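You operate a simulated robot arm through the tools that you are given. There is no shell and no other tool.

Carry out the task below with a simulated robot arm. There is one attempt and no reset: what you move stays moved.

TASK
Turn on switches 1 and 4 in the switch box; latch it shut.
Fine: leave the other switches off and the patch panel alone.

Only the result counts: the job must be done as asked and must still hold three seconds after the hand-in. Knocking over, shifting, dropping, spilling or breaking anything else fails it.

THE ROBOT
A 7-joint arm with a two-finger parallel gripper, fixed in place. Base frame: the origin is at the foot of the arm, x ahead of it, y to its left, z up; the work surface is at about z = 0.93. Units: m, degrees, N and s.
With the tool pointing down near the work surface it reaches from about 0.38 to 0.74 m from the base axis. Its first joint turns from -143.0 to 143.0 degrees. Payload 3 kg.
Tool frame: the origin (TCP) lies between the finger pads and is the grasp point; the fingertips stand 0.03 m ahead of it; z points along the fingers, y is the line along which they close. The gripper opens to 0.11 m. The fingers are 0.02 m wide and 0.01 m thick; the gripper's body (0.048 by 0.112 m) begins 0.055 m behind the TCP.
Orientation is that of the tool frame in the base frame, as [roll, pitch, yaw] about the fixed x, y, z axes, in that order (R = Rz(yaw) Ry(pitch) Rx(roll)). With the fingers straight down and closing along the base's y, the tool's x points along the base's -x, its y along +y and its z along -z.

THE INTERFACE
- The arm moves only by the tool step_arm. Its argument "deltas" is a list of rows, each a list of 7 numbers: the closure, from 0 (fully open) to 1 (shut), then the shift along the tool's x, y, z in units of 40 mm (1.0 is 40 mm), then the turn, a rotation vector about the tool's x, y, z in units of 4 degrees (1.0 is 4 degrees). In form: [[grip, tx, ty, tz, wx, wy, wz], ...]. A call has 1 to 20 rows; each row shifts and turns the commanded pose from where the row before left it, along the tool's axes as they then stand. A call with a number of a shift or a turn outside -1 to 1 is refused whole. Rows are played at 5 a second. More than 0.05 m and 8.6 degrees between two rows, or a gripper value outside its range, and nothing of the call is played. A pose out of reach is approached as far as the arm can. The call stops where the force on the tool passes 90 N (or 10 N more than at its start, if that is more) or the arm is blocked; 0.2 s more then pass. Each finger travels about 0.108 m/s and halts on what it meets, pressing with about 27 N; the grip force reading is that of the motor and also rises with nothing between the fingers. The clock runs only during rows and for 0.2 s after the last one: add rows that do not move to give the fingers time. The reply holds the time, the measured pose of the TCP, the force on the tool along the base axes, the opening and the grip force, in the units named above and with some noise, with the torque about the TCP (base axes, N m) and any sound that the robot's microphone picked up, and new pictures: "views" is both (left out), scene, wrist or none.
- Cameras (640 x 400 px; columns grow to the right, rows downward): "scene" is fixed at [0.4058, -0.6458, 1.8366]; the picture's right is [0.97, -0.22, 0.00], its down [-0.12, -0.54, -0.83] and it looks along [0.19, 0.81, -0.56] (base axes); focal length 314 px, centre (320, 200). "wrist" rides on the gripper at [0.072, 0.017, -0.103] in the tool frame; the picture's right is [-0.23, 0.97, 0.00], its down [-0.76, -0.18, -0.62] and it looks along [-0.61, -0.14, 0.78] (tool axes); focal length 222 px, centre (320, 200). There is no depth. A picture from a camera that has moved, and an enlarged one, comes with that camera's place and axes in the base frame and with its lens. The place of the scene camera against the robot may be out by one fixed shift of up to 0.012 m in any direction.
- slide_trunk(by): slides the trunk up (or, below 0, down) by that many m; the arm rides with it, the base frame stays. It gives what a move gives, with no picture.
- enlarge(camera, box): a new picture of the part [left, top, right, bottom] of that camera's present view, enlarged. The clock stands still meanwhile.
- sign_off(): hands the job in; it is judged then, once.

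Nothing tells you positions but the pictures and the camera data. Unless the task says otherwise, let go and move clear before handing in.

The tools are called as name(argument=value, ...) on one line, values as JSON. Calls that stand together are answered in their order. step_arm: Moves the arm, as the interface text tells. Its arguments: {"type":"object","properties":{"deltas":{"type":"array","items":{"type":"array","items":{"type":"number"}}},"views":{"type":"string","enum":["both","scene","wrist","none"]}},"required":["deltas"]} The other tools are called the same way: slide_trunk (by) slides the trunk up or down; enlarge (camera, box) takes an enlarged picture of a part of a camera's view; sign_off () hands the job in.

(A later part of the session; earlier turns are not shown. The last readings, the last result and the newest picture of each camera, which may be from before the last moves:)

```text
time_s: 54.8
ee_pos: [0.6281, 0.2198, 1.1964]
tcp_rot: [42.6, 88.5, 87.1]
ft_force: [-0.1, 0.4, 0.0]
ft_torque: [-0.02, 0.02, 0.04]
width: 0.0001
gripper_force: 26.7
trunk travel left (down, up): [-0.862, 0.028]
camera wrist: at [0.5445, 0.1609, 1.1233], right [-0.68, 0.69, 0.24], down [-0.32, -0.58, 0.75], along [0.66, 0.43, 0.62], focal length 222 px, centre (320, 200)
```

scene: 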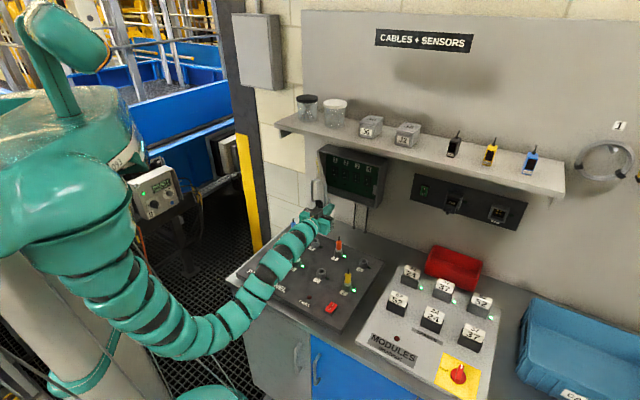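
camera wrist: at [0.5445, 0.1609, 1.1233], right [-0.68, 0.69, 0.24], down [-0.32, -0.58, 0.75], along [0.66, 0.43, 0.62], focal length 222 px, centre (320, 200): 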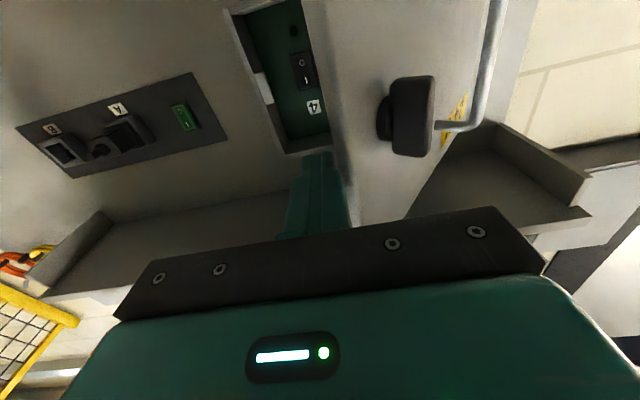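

The fingers are right beside the door's free edge on the inner side. I'll sweep left to swing the door wide open.

step_arm(deltas=[[1, 0, 0.4, 0, 0, 0, 0], [1, 0, 0.4, 0, 0, 0, 0], [1, 0, 0.4, 0, 0, 0, 0], [1, 0, 0.4, 0, 0, 0, 0], [1, 0, 0.4, 0, 0, 0, 0], [1, 0, 0.4, 0, 0, 0, 0], [1, 0, 0.4, 0, 0, 0, 0], [1, 0, 0, 0, 0, 0, 0]], views="both")

```text
time_s: 55.5
ee_pos: [0.6076, 0.2278, 1.198]
tcp_rot: [14.4, 88.7, 57.6]
ft_force: [-18.3, -86.8, -0.8]
ft_torque: [-0.74, -0.12, 0.91]
width: 0.0
gripper_force: 26.4
trunk travel left (down, up): [-0.862, 0.028]
stopped in row 3: the force on the tool passed its limit at 100 N (the readings are from after the stop); the commanded pose is now the measured one
camera wrist: at [0.522, 0.1696, 1.1237], right [-0.67, 0.7, 0.23], down [-0.34, -0.57, 0.75], along [0.66, 0.42, 0.62], focal length 222 px, centre (320, 200)
```

scene: 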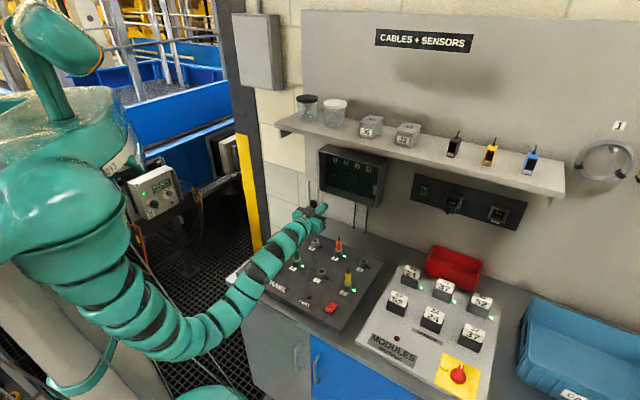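
wrist: 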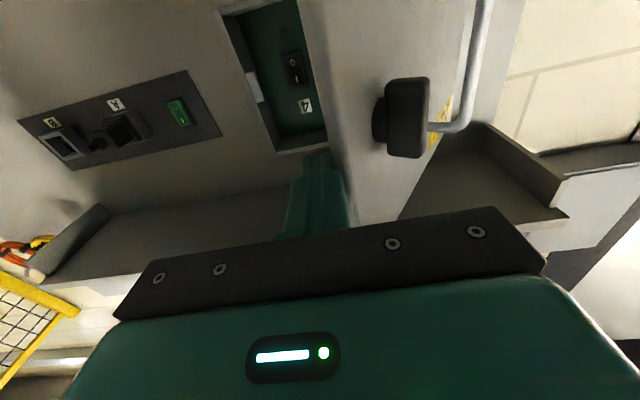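

The sweep stopped on force: the push ran mostly backward on the tool, so the door's edge is probably against the palm rather than the fingers. I'll look closely before moving.

enlarge(camera="scene", box=[280, 140, 400, 240])

enlarge(camera="wrist", box=[240, 60, 500, 260])

```text
4.00 times, centred on (340, 190) of scene
camera zoom: at [0.4058, -0.6458, 1.8366], right [0.97, -0.22, 0.0], down [-0.12, -0.54, -0.83], along [0.19, 0.81, -0.56], focal length 1255 px, centre (240, 240)
```

zoom: 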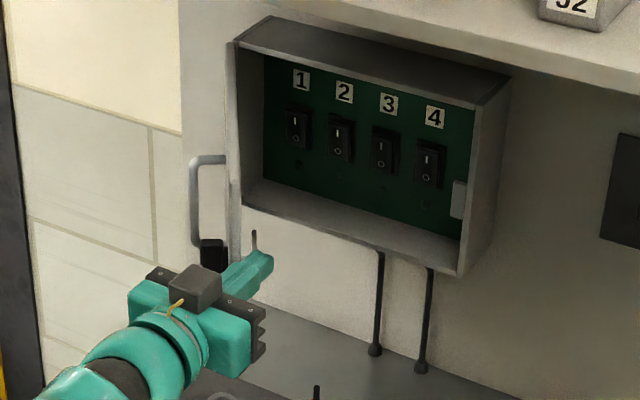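

```text
2.00 times, centred on (370, 160) of wrist
camera zoom: at [0.522, 0.1696, 1.1237], right [-0.67, 0.7, 0.23], down [-0.34, -0.57, 0.75], along [0.66, 0.42, 0.62], focal length 444 px, centre (220, 280)
```

zoom: 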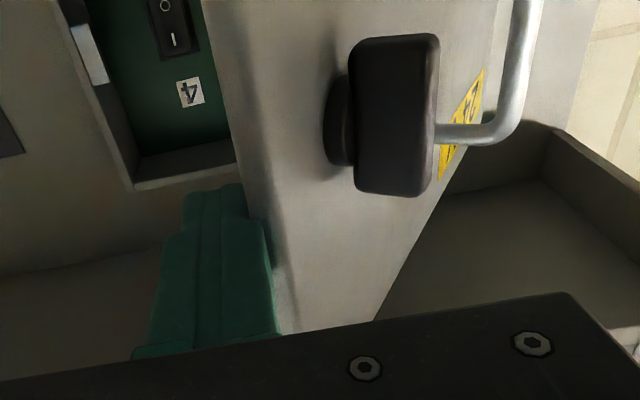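

The reaction points exactly along the door toward its hinge, so the door edge caught on the step at the finger's base. I'll back off 20 mm so only the fingertips overlap the edge, then sweep left while retreating along the edge's arc.

step_arm(deltas=[[1, 0, -0.1, -0.5, 0, 0, 0], [1, 0, 0.1, 0, 0, 0, 0], [1, 0, 0.32, -0.14, 0, 0, 0], [1, 0, 0.32, -0.14, 0, 0, 0], [1, 0, 0.32, -0.14, 0, 0, 0], [1, 0, 0, 0, 0, 0, 0]], views="both")

```text
time_s: 56.9
ee_pos: [0.5535, 0.2429, 1.1956]
tcp_rot: [33.8, 89.0, 77.7]
ft_force: [-4.9, -11.1, -5.6]
ft_torque: [-0.19, 0.0, 0.19]
width: 0.0002
gripper_force: 27.1
trunk travel left (down, up): [-0.862, 0.028]
camera wrist: at [0.4676, 0.1852, 1.1214], right [-0.68, 0.7, 0.24], down [-0.33, -0.57, 0.75], along [0.66, 0.43, 0.62], focal length 222 px, centre (320, 200)
```

scene: 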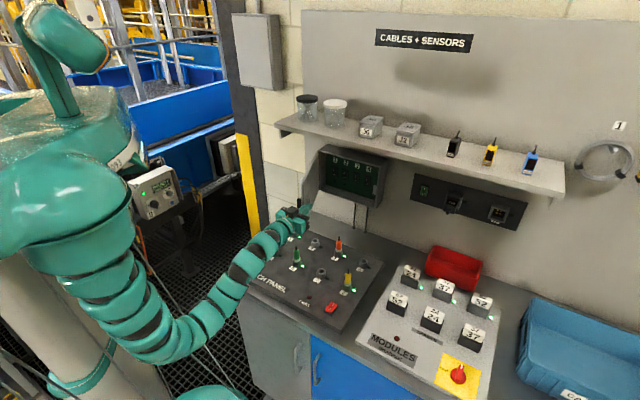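
wrist: 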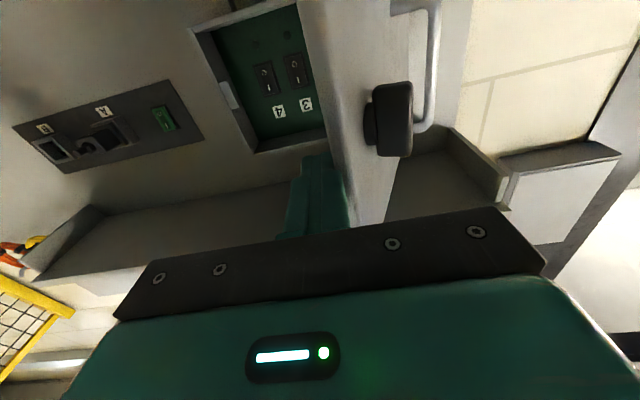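

The door now swings with small forces. I'll continue the sweep further left, still easing back.

step_arm(deltas=[[1, 0, 0.26, -0.24, 0, 0, 0], [1, 0, 0.28, -0.22, 0, 0, 0], [1, 0, 0.3, -0.2, 0, 0, 0], [1, 0, 0.38, -0.09, 0, 0, 0], [1, 0, 0.38, -0.06, 0, 0, 0], [1, 0, 0.38, 0, 0, 0, 0], [1, 0, 0, 0, 0, 0, 0]], views="both")

```text
time_s: 58.5
ee_pos: [0.4755, 0.2795, 1.1961]
tcp_rot: [33.4, 89.1, 77.3]
ft_force: [-0.5, 0.0, 0.6]
ft_torque: [0.02, -0.01, 0.0]
width: 0.0001
gripper_force: 26.8
trunk travel left (down, up): [-0.862, 0.028]
camera wrist: at [0.3896, 0.2201, 1.1217], right [-0.68, 0.7, 0.24], down [-0.33, -0.57, 0.75], along [0.66, 0.43, 0.62], focal length 222 px, centre (320, 200)
```

scene: 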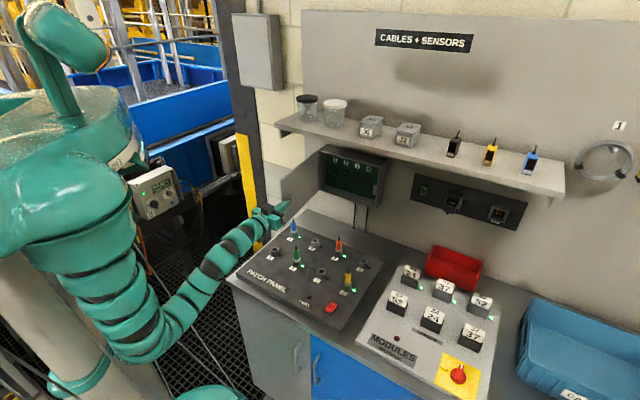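
wrist: 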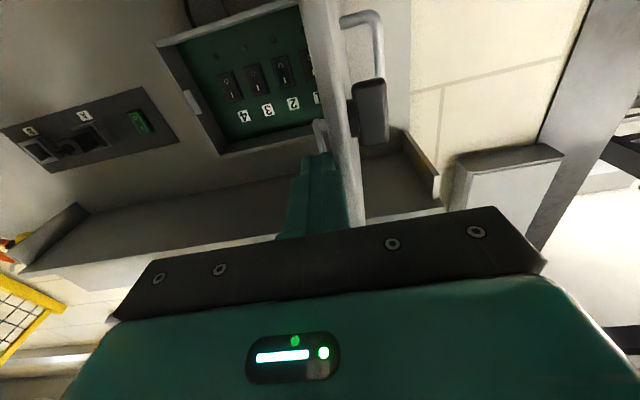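

The door is nearly perpendicular now. I'll push it a bit past 90°.

step_arm(deltas=[[1, 0, 0.4, 0, 0, 0, 0], [1, 0, 0.4, 0, 0, 0, 0], [1, 0, 0.4, 0, 0, 0, 0], [1, 0, 0.4, 0.05, 0, 0, 0], [1, 0, 0, 0, 0, 0, 0]], views="both")

enlarge(camera="scene", box=[260, 130, 400, 240])

```text
time_s: 59.7
ee_pos: [0.4322, 0.3272, 1.1957]
tcp_rot: [30.4, 89.1, 74.4]
ft_force: [0.0, 0.2, -0.6]
ft_torque: [-0.02, -0.01, 0.0]
width: 0.0001
gripper_force: 27.8
trunk travel left (down, up): [-0.862, 0.028]
camera wrist: at [0.3472, 0.2683, 1.1228], right [-0.68, 0.7, 0.24], down [-0.33, -0.57, 0.75], along [0.66, 0.43, 0.62], focal length 222 px, centre (320, 200)
```

scene: 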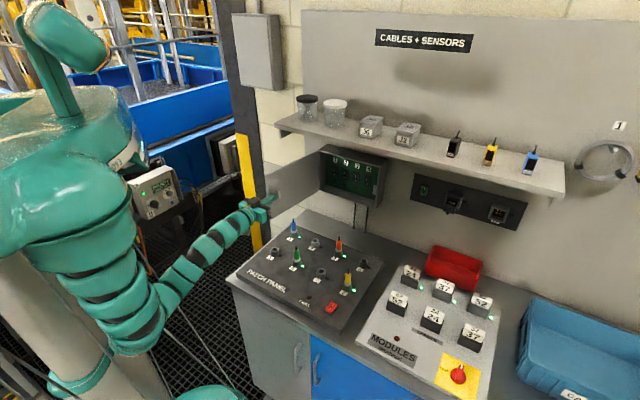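
wrist: 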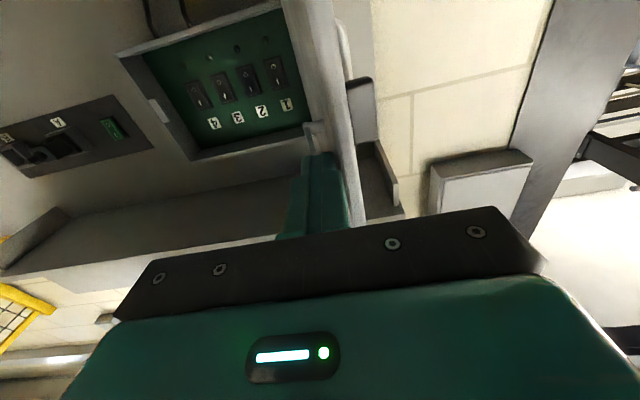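

```text
3.64 times, centred on (330, 185) of scene
camera zoom: at [0.4058, -0.6458, 1.8366], right [0.97, -0.22, 0.0], down [-0.12, -0.54, -0.83], along [0.19, 0.81, -0.56], focal length 1140 px, centre (284, 254)
```

zoom: 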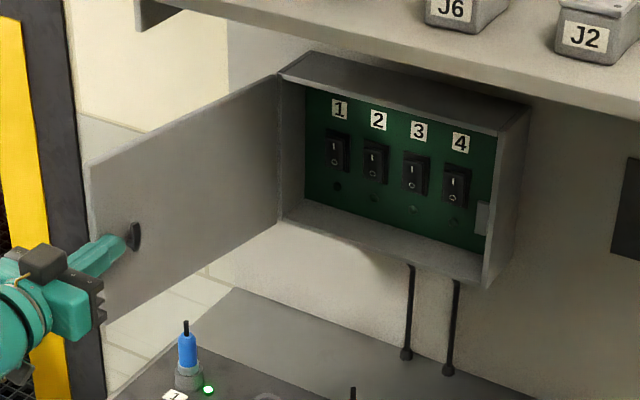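

The door stands open past 90° and all four switches are exposed, with their indicators dark. I'll measure the switch positions from this second viewpoint before moving in front of switch 4.

enlarge(camera="wrist", box=[120, 10, 320, 160])

step_arm(deltas=[[1, 0, -0.5, 0, 0, 0, 0], [1, 0, -0.9, 0, 0, 0, 0], [1, 0, -0.9, 0, 0, 0, 0], [1, 0, -0.9, 0, 0, 0, 0], [1, 0, -0.9, 0, 0, 0, 0], [1, 0, -0.9, 0, 0, 0, 0], [1, 0, -0.9, 0.2, 0, 0, 0], [1, 0, 0, 0.5, 0, 0, 0], [1, 0, 0, 0, 0, 0, 0]], views="both")

```text
2.67 times, centred on (220, 85) of wrist
camera zoom: at [0.3472, 0.2683, 1.1228], right [-0.68, 0.7, 0.24], down [-0.33, -0.57, 0.75], along [0.66, 0.43, 0.62], focal length 592 px, centre (587, 507)
```

zoom: 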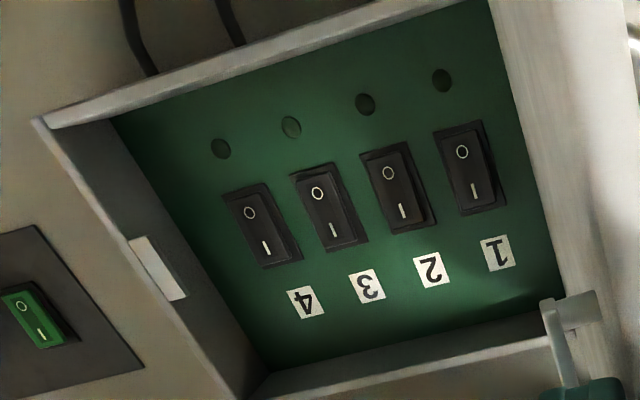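

```text
time_s: 61.7
ee_pos: [0.6168, 0.1767, 1.1942]
tcp_rot: [35.4, 89.1, 79.4]
ft_force: [0.9, -0.4, -0.4]
ft_torque: [0.0, -0.01, -0.01]
width: 0.0001
gripper_force: 26.9
trunk travel left (down, up): [-0.862, 0.028]
camera wrist: at [0.5318, 0.1166, 1.1198], right [-0.68, 0.7, 0.24], down [-0.33, -0.57, 0.75], along [0.66, 0.43, 0.62], focal length 222 px, centre (320, 200)
```

scene: 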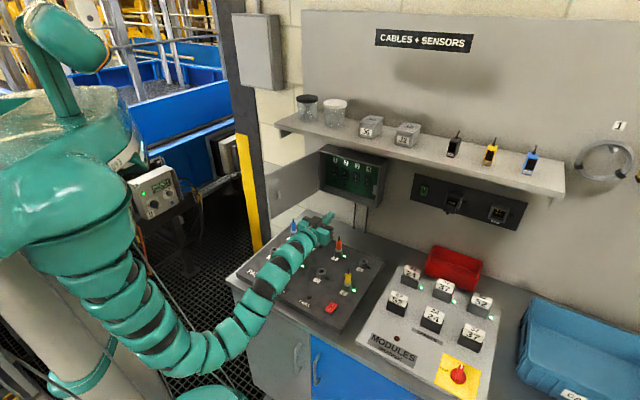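
wrist: 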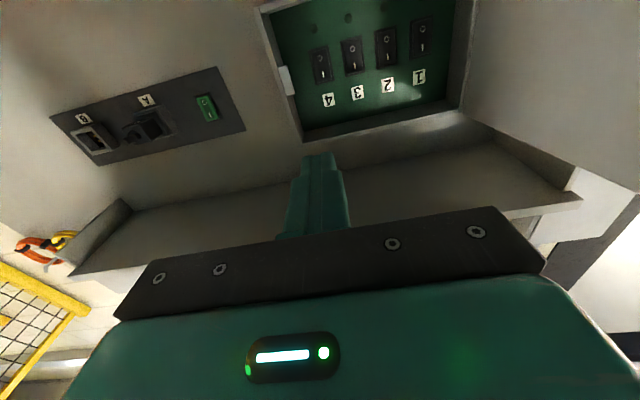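

Triangulating the two views gives switch centres at s≈0.156, 0.208, 0.260 and 0.313, z≈1.179, faces at n≈0.885. I'll aim the closed fingertips at the upper half of switch 4 (s≈0.313, z≈1.196) and approach in stages.

step_arm(deltas=[[1, -0.03, -0.05, 0.5, -0.25, 0.17, 0], [1, 0, 0, 0.9, 0, 0, 0], [1, 0, 0, 0.9, 0, 0, 0], [1, 0, 0, 0.9, 0, 0, 0], [1, 0, 0, 0.9, 0, 0, 0], [1, 0, 0, 0.9, 0, 0, 0], [1, 0, 0, 0, 0, 0, 0]], views="both")

enlarge(camera="wrist", box=[220, 20, 440, 200])

enlarge(camera="scene", box=[310, 140, 400, 220])

```text
time_s: 63.3
ee_pos: [0.7593, 0.3185, 1.195]
tcp_rot: [68.9, 89.4, 113.8]
ft_force: [0.1, 0.0, 0.9]
ft_torque: [-0.04, 0.0, 0.01]
width: 0.0
gripper_force: 27.2
trunk travel left (down, up): [-0.862, 0.028]
camera wrist: at [0.6752, 0.2575, 1.1223], right [-0.69, 0.69, 0.24], down [-0.31, -0.57, 0.76], along [0.66, 0.45, 0.61], focal length 222 px, centre (320, 200)
```

scene: 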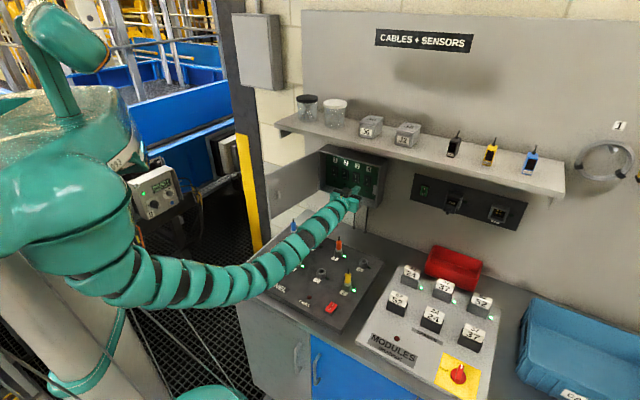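
wrist: 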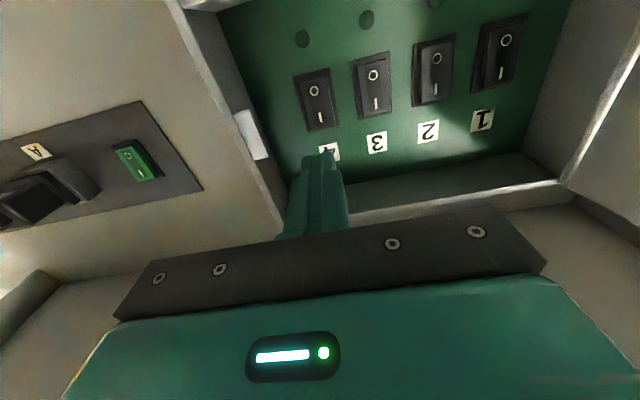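

```text
2.22 times, centred on (330, 110) of wrist
camera zoom: at [0.6752, 0.2575, 1.1223], right [-0.69, 0.69, 0.24], down [-0.31, -0.57, 0.76], along [0.66, 0.45, 0.61], focal length 494 px, centre (298, 400)
```

zoom: 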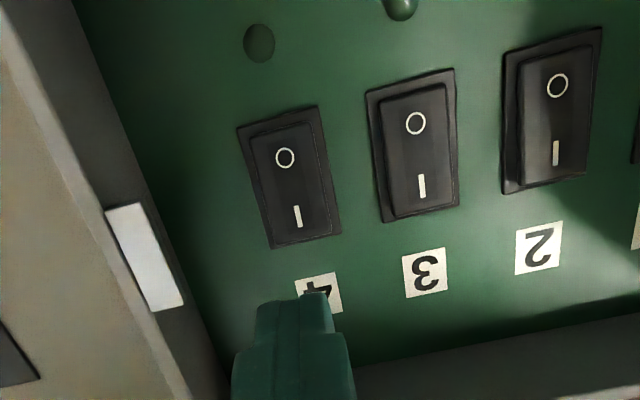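

```text
5.00 times, centred on (355, 180) of scene
camera zoom: at [0.4058, -0.6458, 1.8366], right [0.97, -0.22, 0.0], down [-0.12, -0.54, -0.83], along [0.19, 0.81, -0.56], focal length 1568 px, centre (145, 300)
```

zoom: 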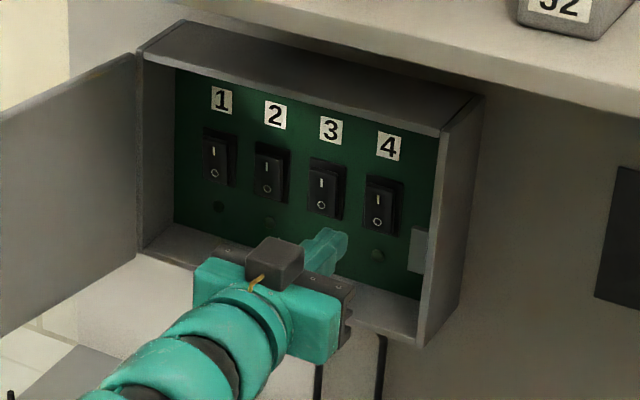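

The measured position agrees: the upper "I" half of switch 4 is at s≈0.313, z≈1.197, straight ahead of the tip. I'll close most of the gap now, then press in small steps.

step_arm(deltas=[[1, -0.07, -0.02, 0.6, 0, 0, 0], [1, 0, 0, 0.6, 0, 0, 0], [1, 0, 0, 0.5, 0, 0, 0], [1, 0, 0, 0.15, 0, 0, 0], [1, 0, 0, 0, 0, 0, 0]], views="both")

enlarge(camera="wrist", box=[220, 40, 440, 220])

enlarge(camera="scene", box=[310, 140, 400, 220])

```text
time_s: 64.5
ee_pos: [0.8067, 0.3671, 1.1991]
tcp_rot: [77.3, 89.5, 122.3]
ft_force: [0.1, -0.6, -0.2]
ft_torque: [-0.02, 0.01, -0.01]
width: 0.0
gripper_force: 27.0
out of reach, approached as far as the arm can: row 2
trunk travel left (down, up): [-0.862, 0.028]
camera wrist: at [0.7227, 0.3058, 1.1265], right [-0.69, 0.69, 0.24], down [-0.31, -0.57, 0.76], along [0.66, 0.45, 0.61], focal length 222 px, centre (320, 200)
```

scene: 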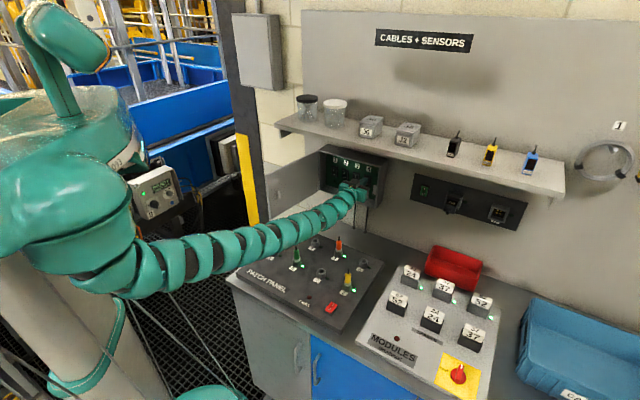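
wrist: 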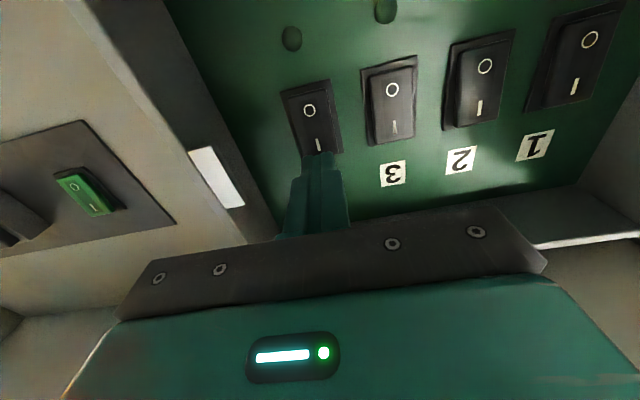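

```text
2.22 times, centred on (330, 130) of wrist
camera zoom: at [0.7227, 0.3058, 1.1265], right [-0.69, 0.69, 0.24], down [-0.31, -0.57, 0.76], along [0.66, 0.45, 0.61], focal length 494 px, centre (298, 356)
```

zoom: 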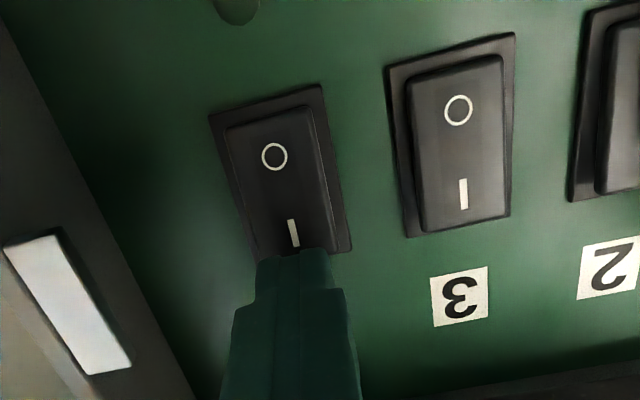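

```text
5.00 times, centred on (355, 180) of scene
camera zoom: at [0.4058, -0.6458, 1.8366], right [0.97, -0.22, 0.0], down [-0.12, -0.54, -0.83], along [0.19, 0.81, -0.56], focal length 1568 px, centre (145, 300)
```

zoom: 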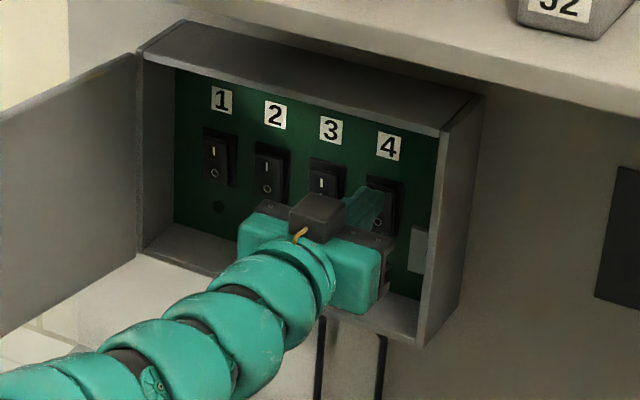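

The fingertips are about 25 mm in front of the "I" half of switch 4. I'll press forward in small steps and watch force and sound.

step_arm(deltas=[[1, 0, -0.03, 0.2, 0, 0, 0], [1, 0, 0, 0.15, 0, 0, 0], [1, 0, 0, 0.1, 0, 0, 0], [1, 0, 0, 0, 0, 0, 0]], views="both")

enlarge(camera="wrist", box=[220, 40, 440, 220])

```text
time_s: 65.5
ee_pos: [0.8132, 0.3723, 1.1996]
tcp_rot: [74.4, 89.4, 119.3]
ft_force: [-0.1, 0.2, -0.7]
ft_torque: [-0.04, 0.01, -0.02]
width: 0.0
gripper_force: 26.3
out of reach, approached as far as the arm can: row 2, 3
trunk travel left (down, up): [-0.862, 0.028]
camera wrist: at [0.7289, 0.3103, 1.1268], right [-0.69, 0.69, 0.24], down [-0.31, -0.57, 0.76], along [0.66, 0.45, 0.61], focal length 222 px, centre (320, 200)
```

scene: 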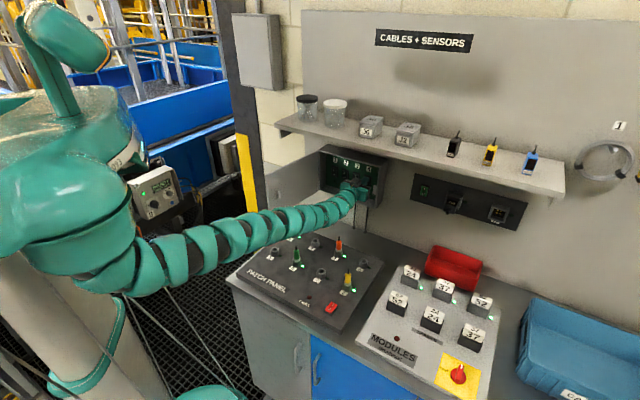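
wrist: 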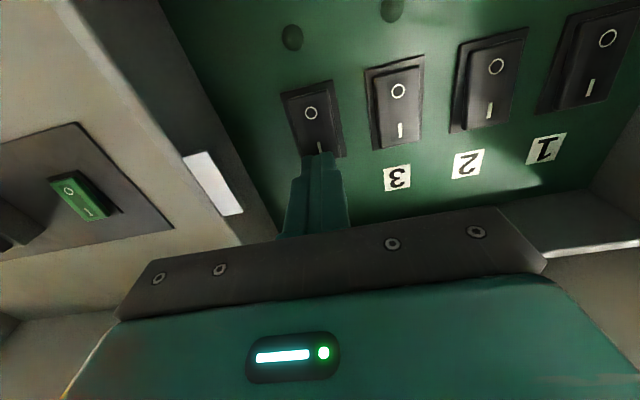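

```text
2.22 times, centred on (330, 130) of wrist
camera zoom: at [0.7289, 0.3103, 1.1268], right [-0.69, 0.69, 0.24], down [-0.31, -0.57, 0.76], along [0.66, 0.45, 0.61], focal length 494 px, centre (298, 356)
```

zoom: 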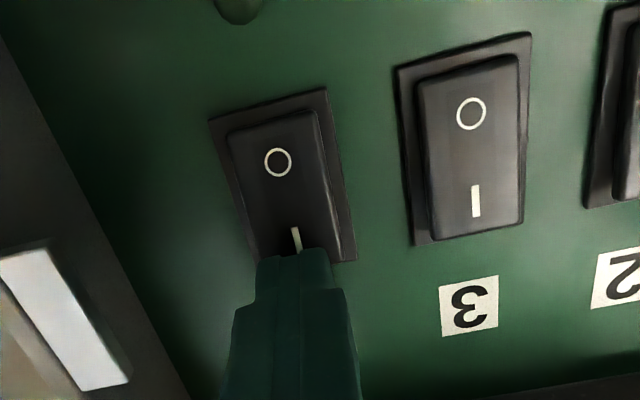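

No contact yet: the arm is nearly straight and runs out of reach about 15 mm short. Lowering the trunk brings the shoulder closer to switch height and extends the reach. I'll retract and raise the hand, clear of the plugs below, before sliding.

step_arm(deltas=[[1, 0, 0, -0.7, 0, 0, 0], [1, 0, 0, -0.9, 0, 0, 0], [1, 0, 0, -0.9, 0, 0, 0], [1, 0, 0, -0.9, 0, 0, 0], [1, 0, 0, -0.9, 0, 0, 0], [1, 0, 0, -0.9, 0, 0, 0], [1, 0, 0, -0.8, 0, 0, 0], [1, -0.6, 0, 0, 0, 0, 0], [1, -0.7, 0, 0, 0, 0, 0], [1, -0.5, 0, 0, 0, 0, 0], [1, 0, 0, 0, 0, 0, 0]], views="both")

```text
time_s: 67.9
ee_pos: [0.7377, 0.2932, 1.2719]
tcp_rot: [80.1, 89.5, 125.1]
ft_force: [0.3, 0.7, 0.0]
ft_torque: [0.0, -0.01, 0.02]
width: 0.0
gripper_force: 26.9
out of reach, approached as far as the arm can: row 4, 5, 6, 7
trunk travel left (down, up): [-0.862, 0.028]
camera wrist: at [0.6515, 0.2317, 1.1994], right [-0.69, 0.69, 0.24], down [-0.31, -0.57, 0.76], along [0.66, 0.45, 0.61], focal length 222 px, centre (320, 200)
```

scene: 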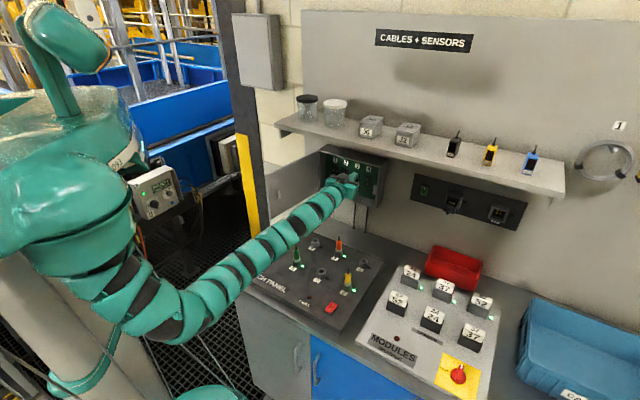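
wrist: 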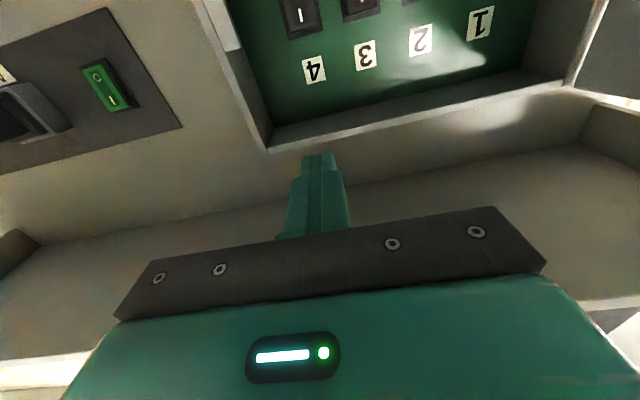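

Retraction was partly limited, but the hand is clear of the box at n≈0.73, z≈1.27. The space directly below down to z≈1.19 is free, so I'll slide the trunk down 0.08 m.

slide_trunk(by=-0.08)

```text
time_s: 69.1
ee_pos: [0.7364, 0.2925, 1.1915]
tcp_rot: [74.2, 89.4, 118.9]
ft_force: [0.2, 0.1, 0.9]
ft_torque: [0.0, -0.01, 0.03]
width: 0.0002
gripper_force: 27.3
trunk travel left (down, up): [-0.782, 0.108]
```

The trunk is down 0.08 m and the hand is at z≈1.19. I'll check whether the arm moves back and up freely now.

step_arm(deltas=[[1, -0.3, 0, -0.5, 0, 0, 0], [1, -0.5, 0, -0.7, 0, 0, 0], [1, -0.5, 0, -0.7, 0, 0, 0], [1, -0.4, 0, -0.5, 0, 0, 0], [1, 0, 0, 0, 0, 0, 0]], views="both")

```text
time_s: 70.3
ee_pos: [0.6668, 0.2231, 1.2604]
tcp_rot: [78.5, 89.4, 123.6]
ft_force: [0.6, 0.0, -0.2]
ft_torque: [0.02, -0.02, 0.01]
width: 0.0002
gripper_force: 26.9
trunk travel left (down, up): [-0.782, 0.108]
camera wrist: at [0.5824, 0.1624, 1.1882], right [-0.69, 0.69, 0.24], down [-0.31, -0.57, 0.76], along [0.66, 0.45, 0.61], focal length 222 px, centre (320, 200)
```

scene: 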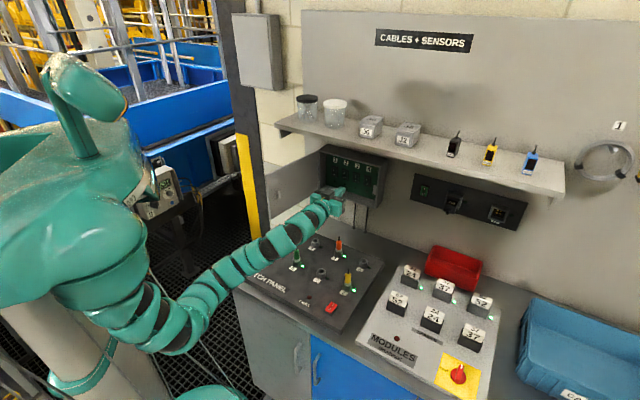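
wrist: 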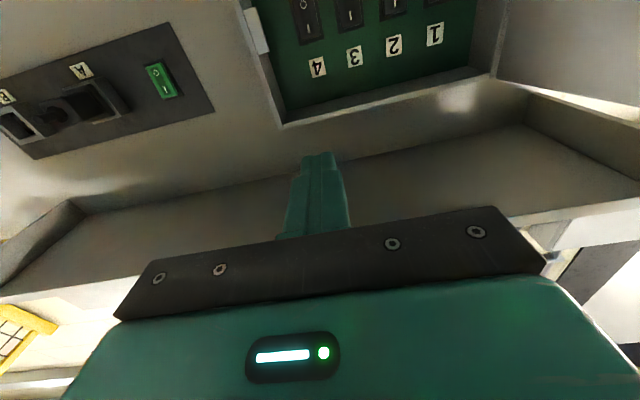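

Everything was reachable this time. I'll slide another 0.08 m down, which brings the shoulder roughly level with the switches.

slide_trunk(by=-0.08)

step_arm(deltas=[[1, -0.3, 0, 0, 0, 0, 0], [1, -0.15, 0, 0, 0, 0, 0], [1, 0, 0, 0, 0, 0, 0]], views="both")

```text
time_s: 71.4
ee_pos: [0.6679, 0.2233, 1.1794]
tcp_rot: [73.7, 89.4, 118.7]
ft_force: [0.1, -0.4, 0.3]
ft_torque: [-0.02, 0.0, 0.02]
width: 0.0002
gripper_force: 27.5
trunk travel left (down, up): [-0.702, 0.188]
```

```text
time_s: 72.2
ee_pos: [0.6678, 0.2233, 1.1992]
tcp_rot: [73.6, 89.4, 118.5]
ft_force: [0.5, 0.0, 0.4]
ft_torque: [0.0, 0.01, -0.01]
width: 0.0
gripper_force: 27.0
trunk travel left (down, up): [-0.702, 0.188]
camera wrist: at [0.5829, 0.1617, 1.1262], right [-0.69, 0.69, 0.24], down [-0.31, -0.57, 0.76], along [0.66, 0.45, 0.61], focal length 222 px, centre (320, 200)
```

scene: 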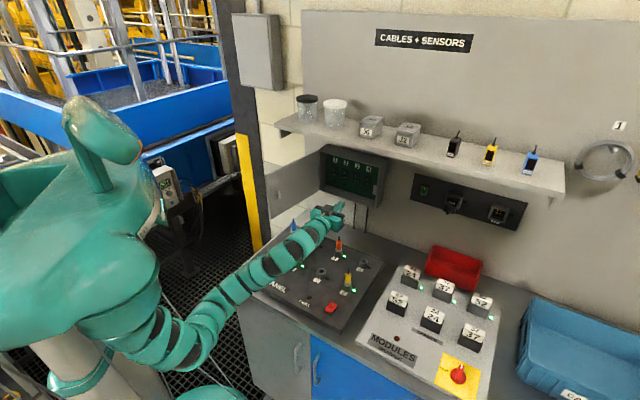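
wrist: 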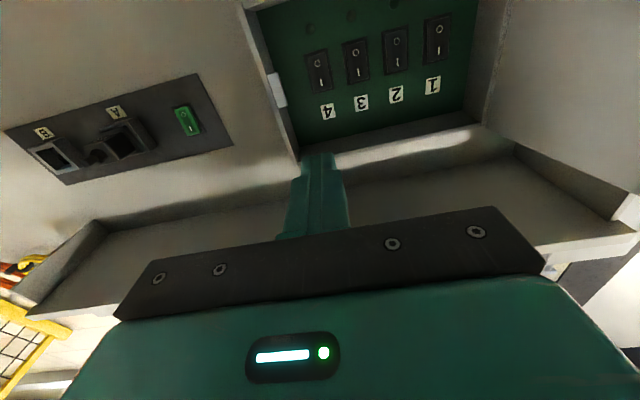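

The hand is back at switch height (z≈1.199, s≈0.314). I'll advance toward switch 4 again.

step_arm(deltas=[[1, 0, 0, 0.8, 0, 0, 0], [1, 0, 0, 0.9, 0, 0, 0], [1, 0, 0, 0.9, 0, 0, 0], [1, 0, 0, 0.9, 0, 0, 0], [1, 0, 0, 0.9, 0, 0, 0], [1, 0, 0, 0.6, 0, 0, 0], [1, 0, 0, 0, 0, 0, 0]], views="both")

enlarge(camera="wrist", box=[220, 40, 440, 220])

```text
time_s: 73.8
ee_pos: [0.8095, 0.3628, 1.2007]
tcp_rot: [76.0, 89.4, 121.2]
ft_force: [0.6, -0.5, 0.9]
ft_torque: [-0.01, -0.01, 0.01]
width: 0.0
gripper_force: 26.9
trunk travel left (down, up): [-0.702, 0.188]
camera wrist: at [0.7245, 0.3015, 1.128], right [-0.69, 0.69, 0.24], down [-0.31, -0.57, 0.76], along [0.66, 0.45, 0.61], focal length 222 px, centre (320, 200)
```

scene: 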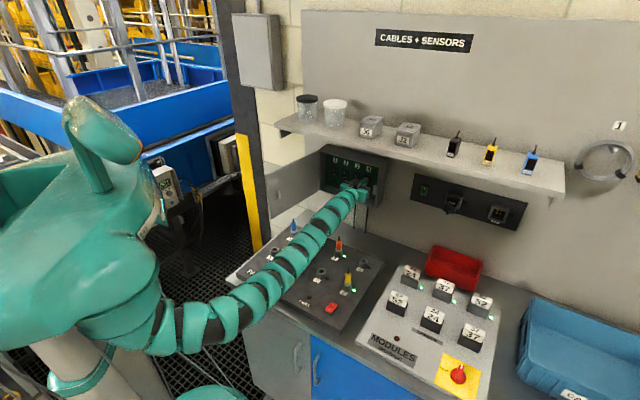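
wrist: 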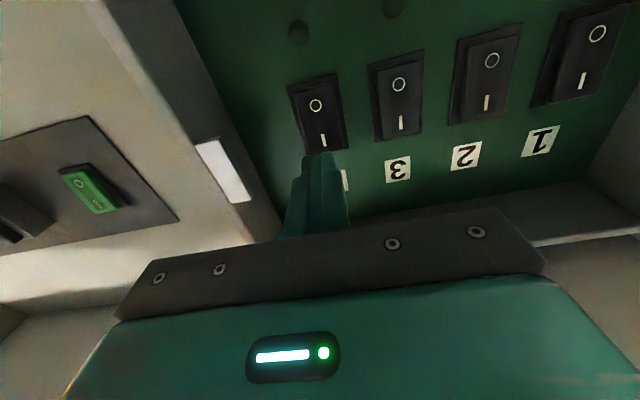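

```text
2.22 times, centred on (330, 130) of wrist
camera zoom: at [0.7245, 0.3015, 1.128], right [-0.69, 0.69, 0.24], down [-0.31, -0.57, 0.76], along [0.66, 0.45, 0.61], focal length 494 px, centre (298, 356)
```

zoom: 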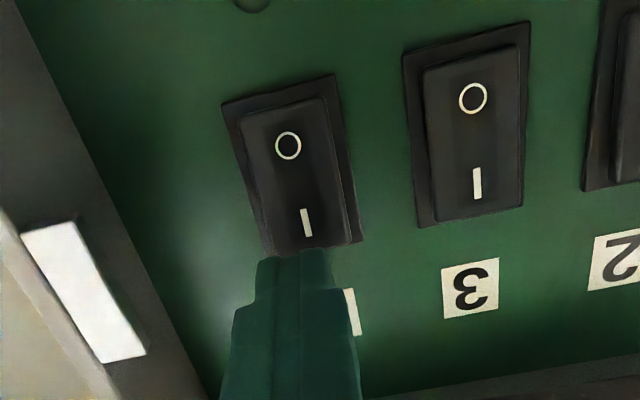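

There's no reach limit now. I'll shift 3 mm left and 3 mm down to centre on the "I" half, then press in small steps.

step_arm(deltas=[[1, 0.08, 0.08, 0.2, 0, 0, 0], [1, 0, 0, 0.15, 0, 0, 0], [1, 0, 0, 0.15, 0, 0, 0], [1, 0, 0, 0, 0, 0, 0]], views="both")

enlarge(camera="wrist", box=[220, 40, 440, 220])

```text
time_s: 74.8
ee_pos: [0.8179, 0.376, 1.1987]
tcp_rot: [60.3, 89.3, 105.3]
ft_force: [-23.5, -20.6, -1.0]
ft_torque: [-0.24, 0.24, 0.08]
width: 0.0
gripper_force: 26.7
trunk travel left (down, up): [-0.702, 0.188]
heard: click
camera wrist: at [0.7329, 0.3153, 1.1257], right [-0.69, 0.69, 0.24], down [-0.31, -0.57, 0.76], along [0.66, 0.45, 0.61], focal length 222 px, centre (320, 200)
```

scene: 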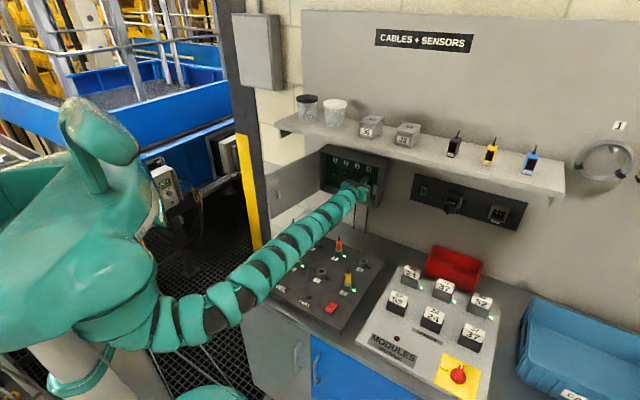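
wrist: 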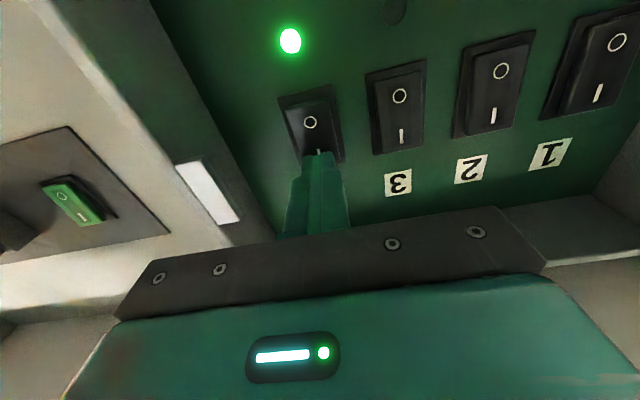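

```text
2.22 times, centred on (330, 130) of wrist
camera zoom: at [0.7329, 0.3153, 1.1257], right [-0.69, 0.69, 0.24], down [-0.31, -0.57, 0.76], along [0.66, 0.45, 0.61], focal length 494 px, centre (298, 356)
```

zoom: 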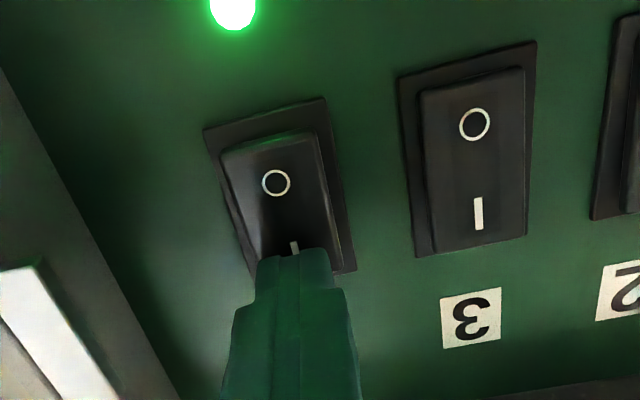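

Click heard and switch 4's green indicator is lit, so it's on. Now I'll retract out of the box and move left to switch 1 (s≈0.158).

step_arm(deltas=[[1, 0, 0, -0.3, 0, 0, 0], [1, 0, 0, -0.6, 0, 0, 0], [1, 0, 0, -0.7, 0, 0, 0], [1, 0, 0, -0.6, 0, 0, 0], [1, 0, 0, 0, 0, 0, 0]], views="both")

```text
time_s: 76.0
ee_pos: [0.7749, 0.3328, 1.1939]
tcp_rot: [68.5, 89.4, 113.4]
ft_force: [0.2, -0.1, 0.1]
ft_torque: [0.0, -0.01, -0.01]
width: 0.0
gripper_force: 27.4
out of reach, approached as far as the arm can: row 4
trunk travel left (down, up): [-0.702, 0.188]
camera wrist: at [0.6904, 0.2719, 1.1215], right [-0.69, 0.69, 0.24], down [-0.31, -0.57, 0.76], along [0.66, 0.45, 0.61], focal length 222 px, centre (320, 200)
```

scene: 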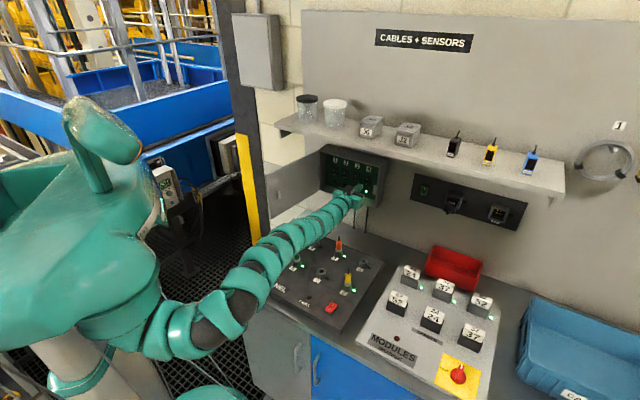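
wrist: 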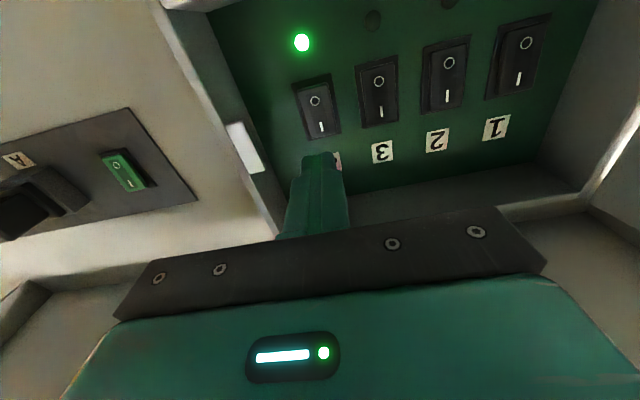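

Switch 4 stays lit after release. I need a little more clearance before moving sideways, so I'll retract further with a slight rise.

step_arm(deltas=[[1, -0.1, 0, -0.4, 0, 0, 0], [1, -0.1, 0, -0.5, 0, 0, 0], [1, -0.05, 0, -0.4, 0, 0, 0], [1, 0, 0, 0, 0, 0, 0]], views="scene")

```text
time_s: 77.0
ee_pos: [0.7804, 0.3262, 1.1967]
tcp_rot: [73.4, 89.5, 118.4]
ft_force: [0.7, -0.3, -0.1]
ft_torque: [-0.03, -0.02, -0.02]
width: 0.0
gripper_force: 26.4
out of reach, approached as far as the arm can: row 1, 2, 3
trunk travel left (down, up): [-0.702, 0.188]
```

scene: 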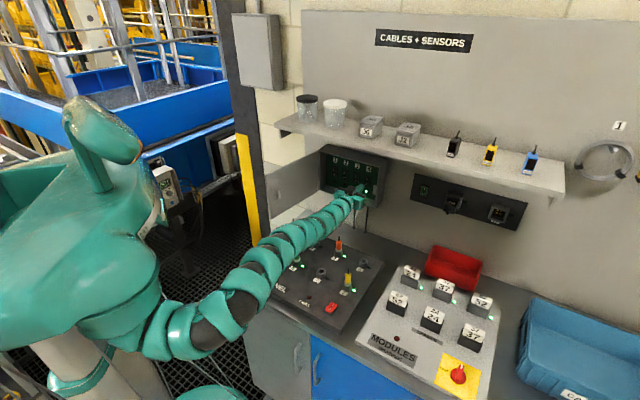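

The arm is stuck against a joint limit in pure retraction. Raising the hand freed it last time, so I'll raise about 5 cm (still well under the box's top edge) and then retract.

step_arm(deltas=[[1, -0.4, 0, 0, 0, 0, 0], [1, -0.4, 0, 0, 0, 0, 0], [1, -0.4, 0, 0, 0, 0, 0], [1, 0, 0, 0, 0, 0, 0]], views="both")

```text
time_s: 78.0
ee_pos: [0.7845, 0.3289, 1.2431]
tcp_rot: [75.4, 89.5, 120.3]
ft_force: [0.4, 0.0, 0.6]
ft_torque: [0.01, 0.01, 0.04]
width: 0.0003
gripper_force: 26.7
out of reach, approached as far as the arm can: row 2
trunk travel left (down, up): [-0.702, 0.188]
camera wrist: at [0.6987, 0.2692, 1.1703], right [-0.69, 0.69, 0.24], down [-0.31, -0.57, 0.76], along [0.66, 0.45, 0.61], focal length 222 px, centre (320, 200)
```

scene: 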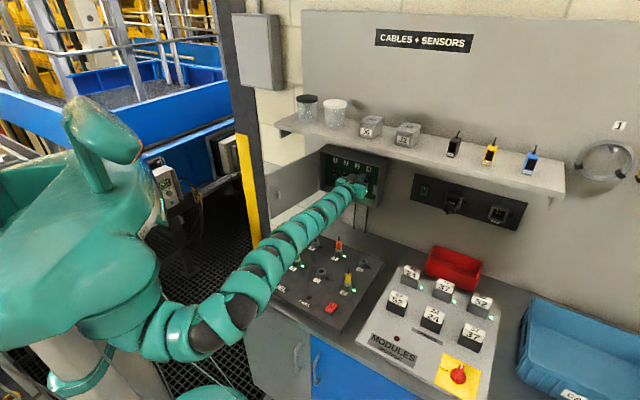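
wrist: 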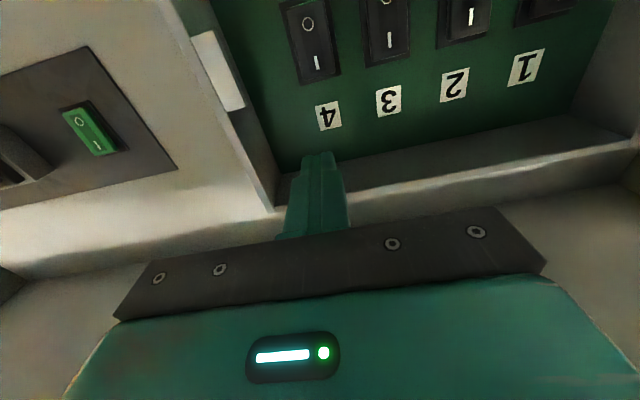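

It rose to z≈1.243. Now I'll try small retraction steps.

step_arm(deltas=[[1, 0, 0, -0.25, 0, 0, 0], [1, 0, 0, -0.25, 0, 0, 0], [1, 0, 0, -0.25, 0, 0, 0], [1, 0, 0, 0, 0, 0, 0]], views="scene")

```text
time_s: 79.0
ee_pos: [0.7877, 0.3238, 1.2421]
tcp_rot: [72.0, 89.5, 117.0]
ft_force: [0.1, -0.3, 0.6]
ft_torque: [0.0, -0.01, -0.02]
width: 0.0
gripper_force: 27.3
out of reach, approached as far as the arm can: row 1, 2, 3
trunk travel left (down, up): [-0.702, 0.188]
```

scene: 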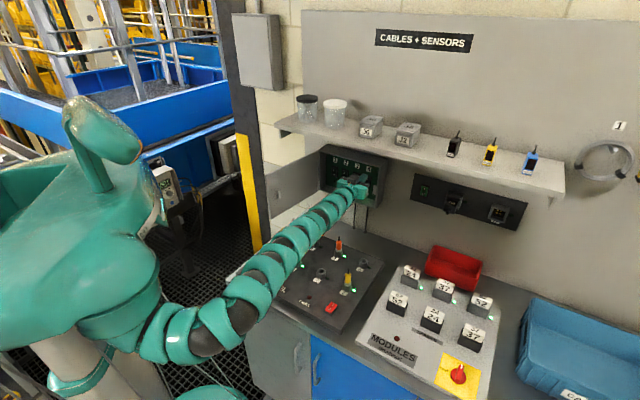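

Forearm and hand look collinear, so I believe the wrist is at a singularity that blocks sideways and backward moves. Pitching the tool nose-down about 20° should bend the wrist and free it; the tip stays within the box opening while I do that.

step_arm(deltas=[[1, 0, 0, 0, 0, 1, 0], [1, 0, 0, 0, 0, 1, 0], [1, 0, 0, 0, 0, 1, 0], [1, 0, 0, 0, 0, 1, 0], [1, 0, 0, 0, 0, 1, 0], [1, 0, 0, 0, 0, 0, 0]], views="both")

```text
time_s: 80.4
ee_pos: [0.7865, 0.3265, 1.2526]
tcp_rot: [171.2, 85.4, -143.3]
ft_force: [-0.2, -0.3, 0.1]
ft_torque: [-0.03, -0.01, 0.0]
width: 0.0
gripper_force: 26.7
out of reach, approached as far as the arm can: row 2, 3, 4, 5
trunk travel left (down, up): [-0.702, 0.188]
camera wrist: at [0.6979, 0.2609, 1.1901], right [-0.68, 0.69, 0.24], down [-0.26, -0.53, 0.81], along [0.69, 0.49, 0.54], focal length 222 px, centre (320, 200)
```

scene: 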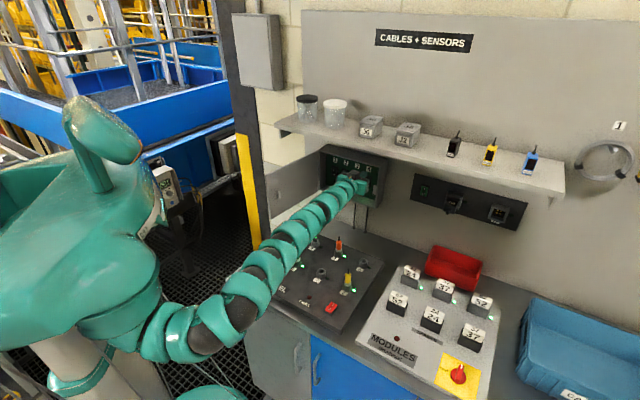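
wrist: 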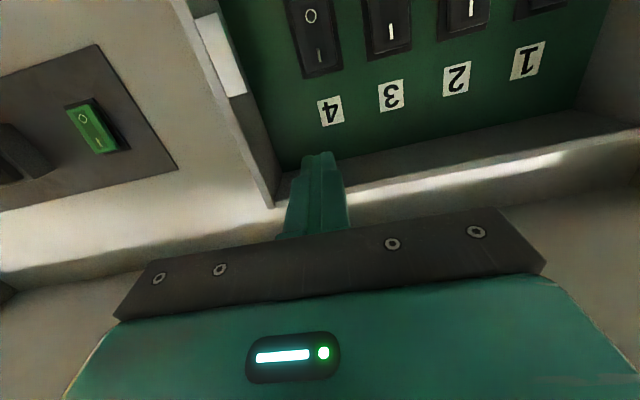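

Pitching down is what gets blocked, so the limited joint is in that direction. I'll lower slightly and try pitching up instead.

step_arm(deltas=[[1, 0.4, 0, 0, 0, -1, 0], [1, 0.4, 0, 0, 0, -1, 0], [1, 0.2, 0, 0, 0, -1, 0], [1, 0, 0, 0, 0, -1, 0], [1, 0, 0, 0, 0, -1, 0], [1, 0, 0, 0, 0, 0, 0]], views="both")

```text
time_s: 81.8
ee_pos: [0.7876, 0.3134, 1.2025]
tcp_rot: [2.8, 83.1, 46.2]
ft_force: [-0.1, -0.2, -0.1]
ft_torque: [-0.01, 0.0, 0.0]
width: 0.0
gripper_force: 27.2
out of reach, approached as far as the arm can: row 1
trunk travel left (down, up): [-0.702, 0.188]
camera wrist: at [0.7076, 0.2613, 1.119], right [-0.69, 0.69, 0.23], down [-0.39, -0.62, 0.68], along [0.61, 0.38, 0.7], focal length 222 px, centre (320, 200)
```

scene: 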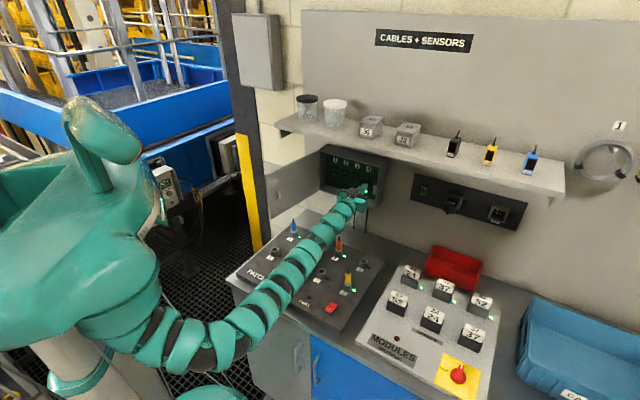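
wrist: 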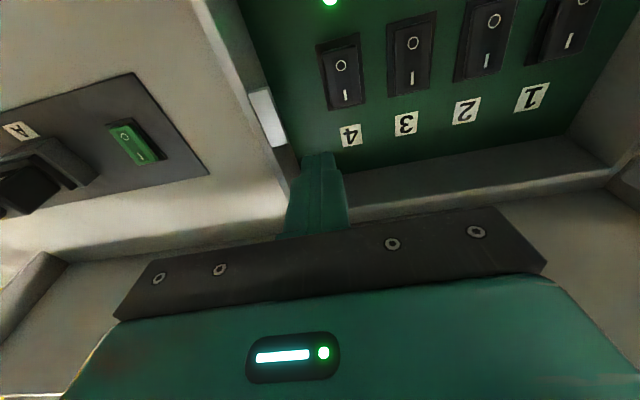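

That worked: the tool is pitched up about 7°, and the forearm is no longer collinear with it. I'll try retracting from here.

step_arm(deltas=[[1, 0, 0, -0.4, 0, 0, 0], [1, 0, 0, -0.5, 0, 0, 0], [1, 0, 0, -0.5, 0, 0, 0], [1, 0, 0, 0, 0, 0, 0]], views="scene")

```text
time_s: 82.8
ee_pos: [0.7762, 0.3024, 1.2004]
tcp_rot: [2.9, 83.2, 46.2]
ft_force: [0.2, 0.3, 0.1]
ft_torque: [-0.01, 0.01, -0.02]
width: 0.0
gripper_force: 27.4
out of reach, approached as far as the arm can: row 2, 3
trunk travel left (down, up): [-0.702, 0.188]
```

scene: 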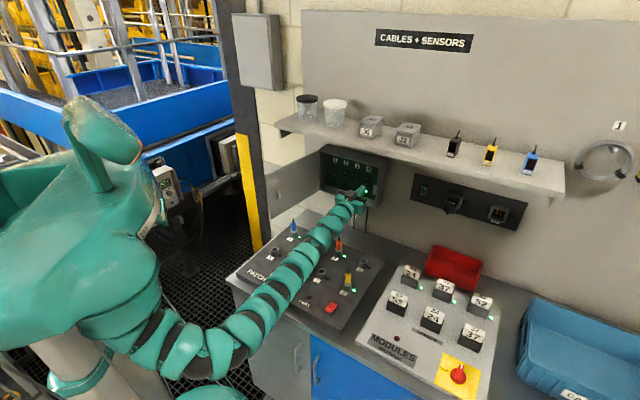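

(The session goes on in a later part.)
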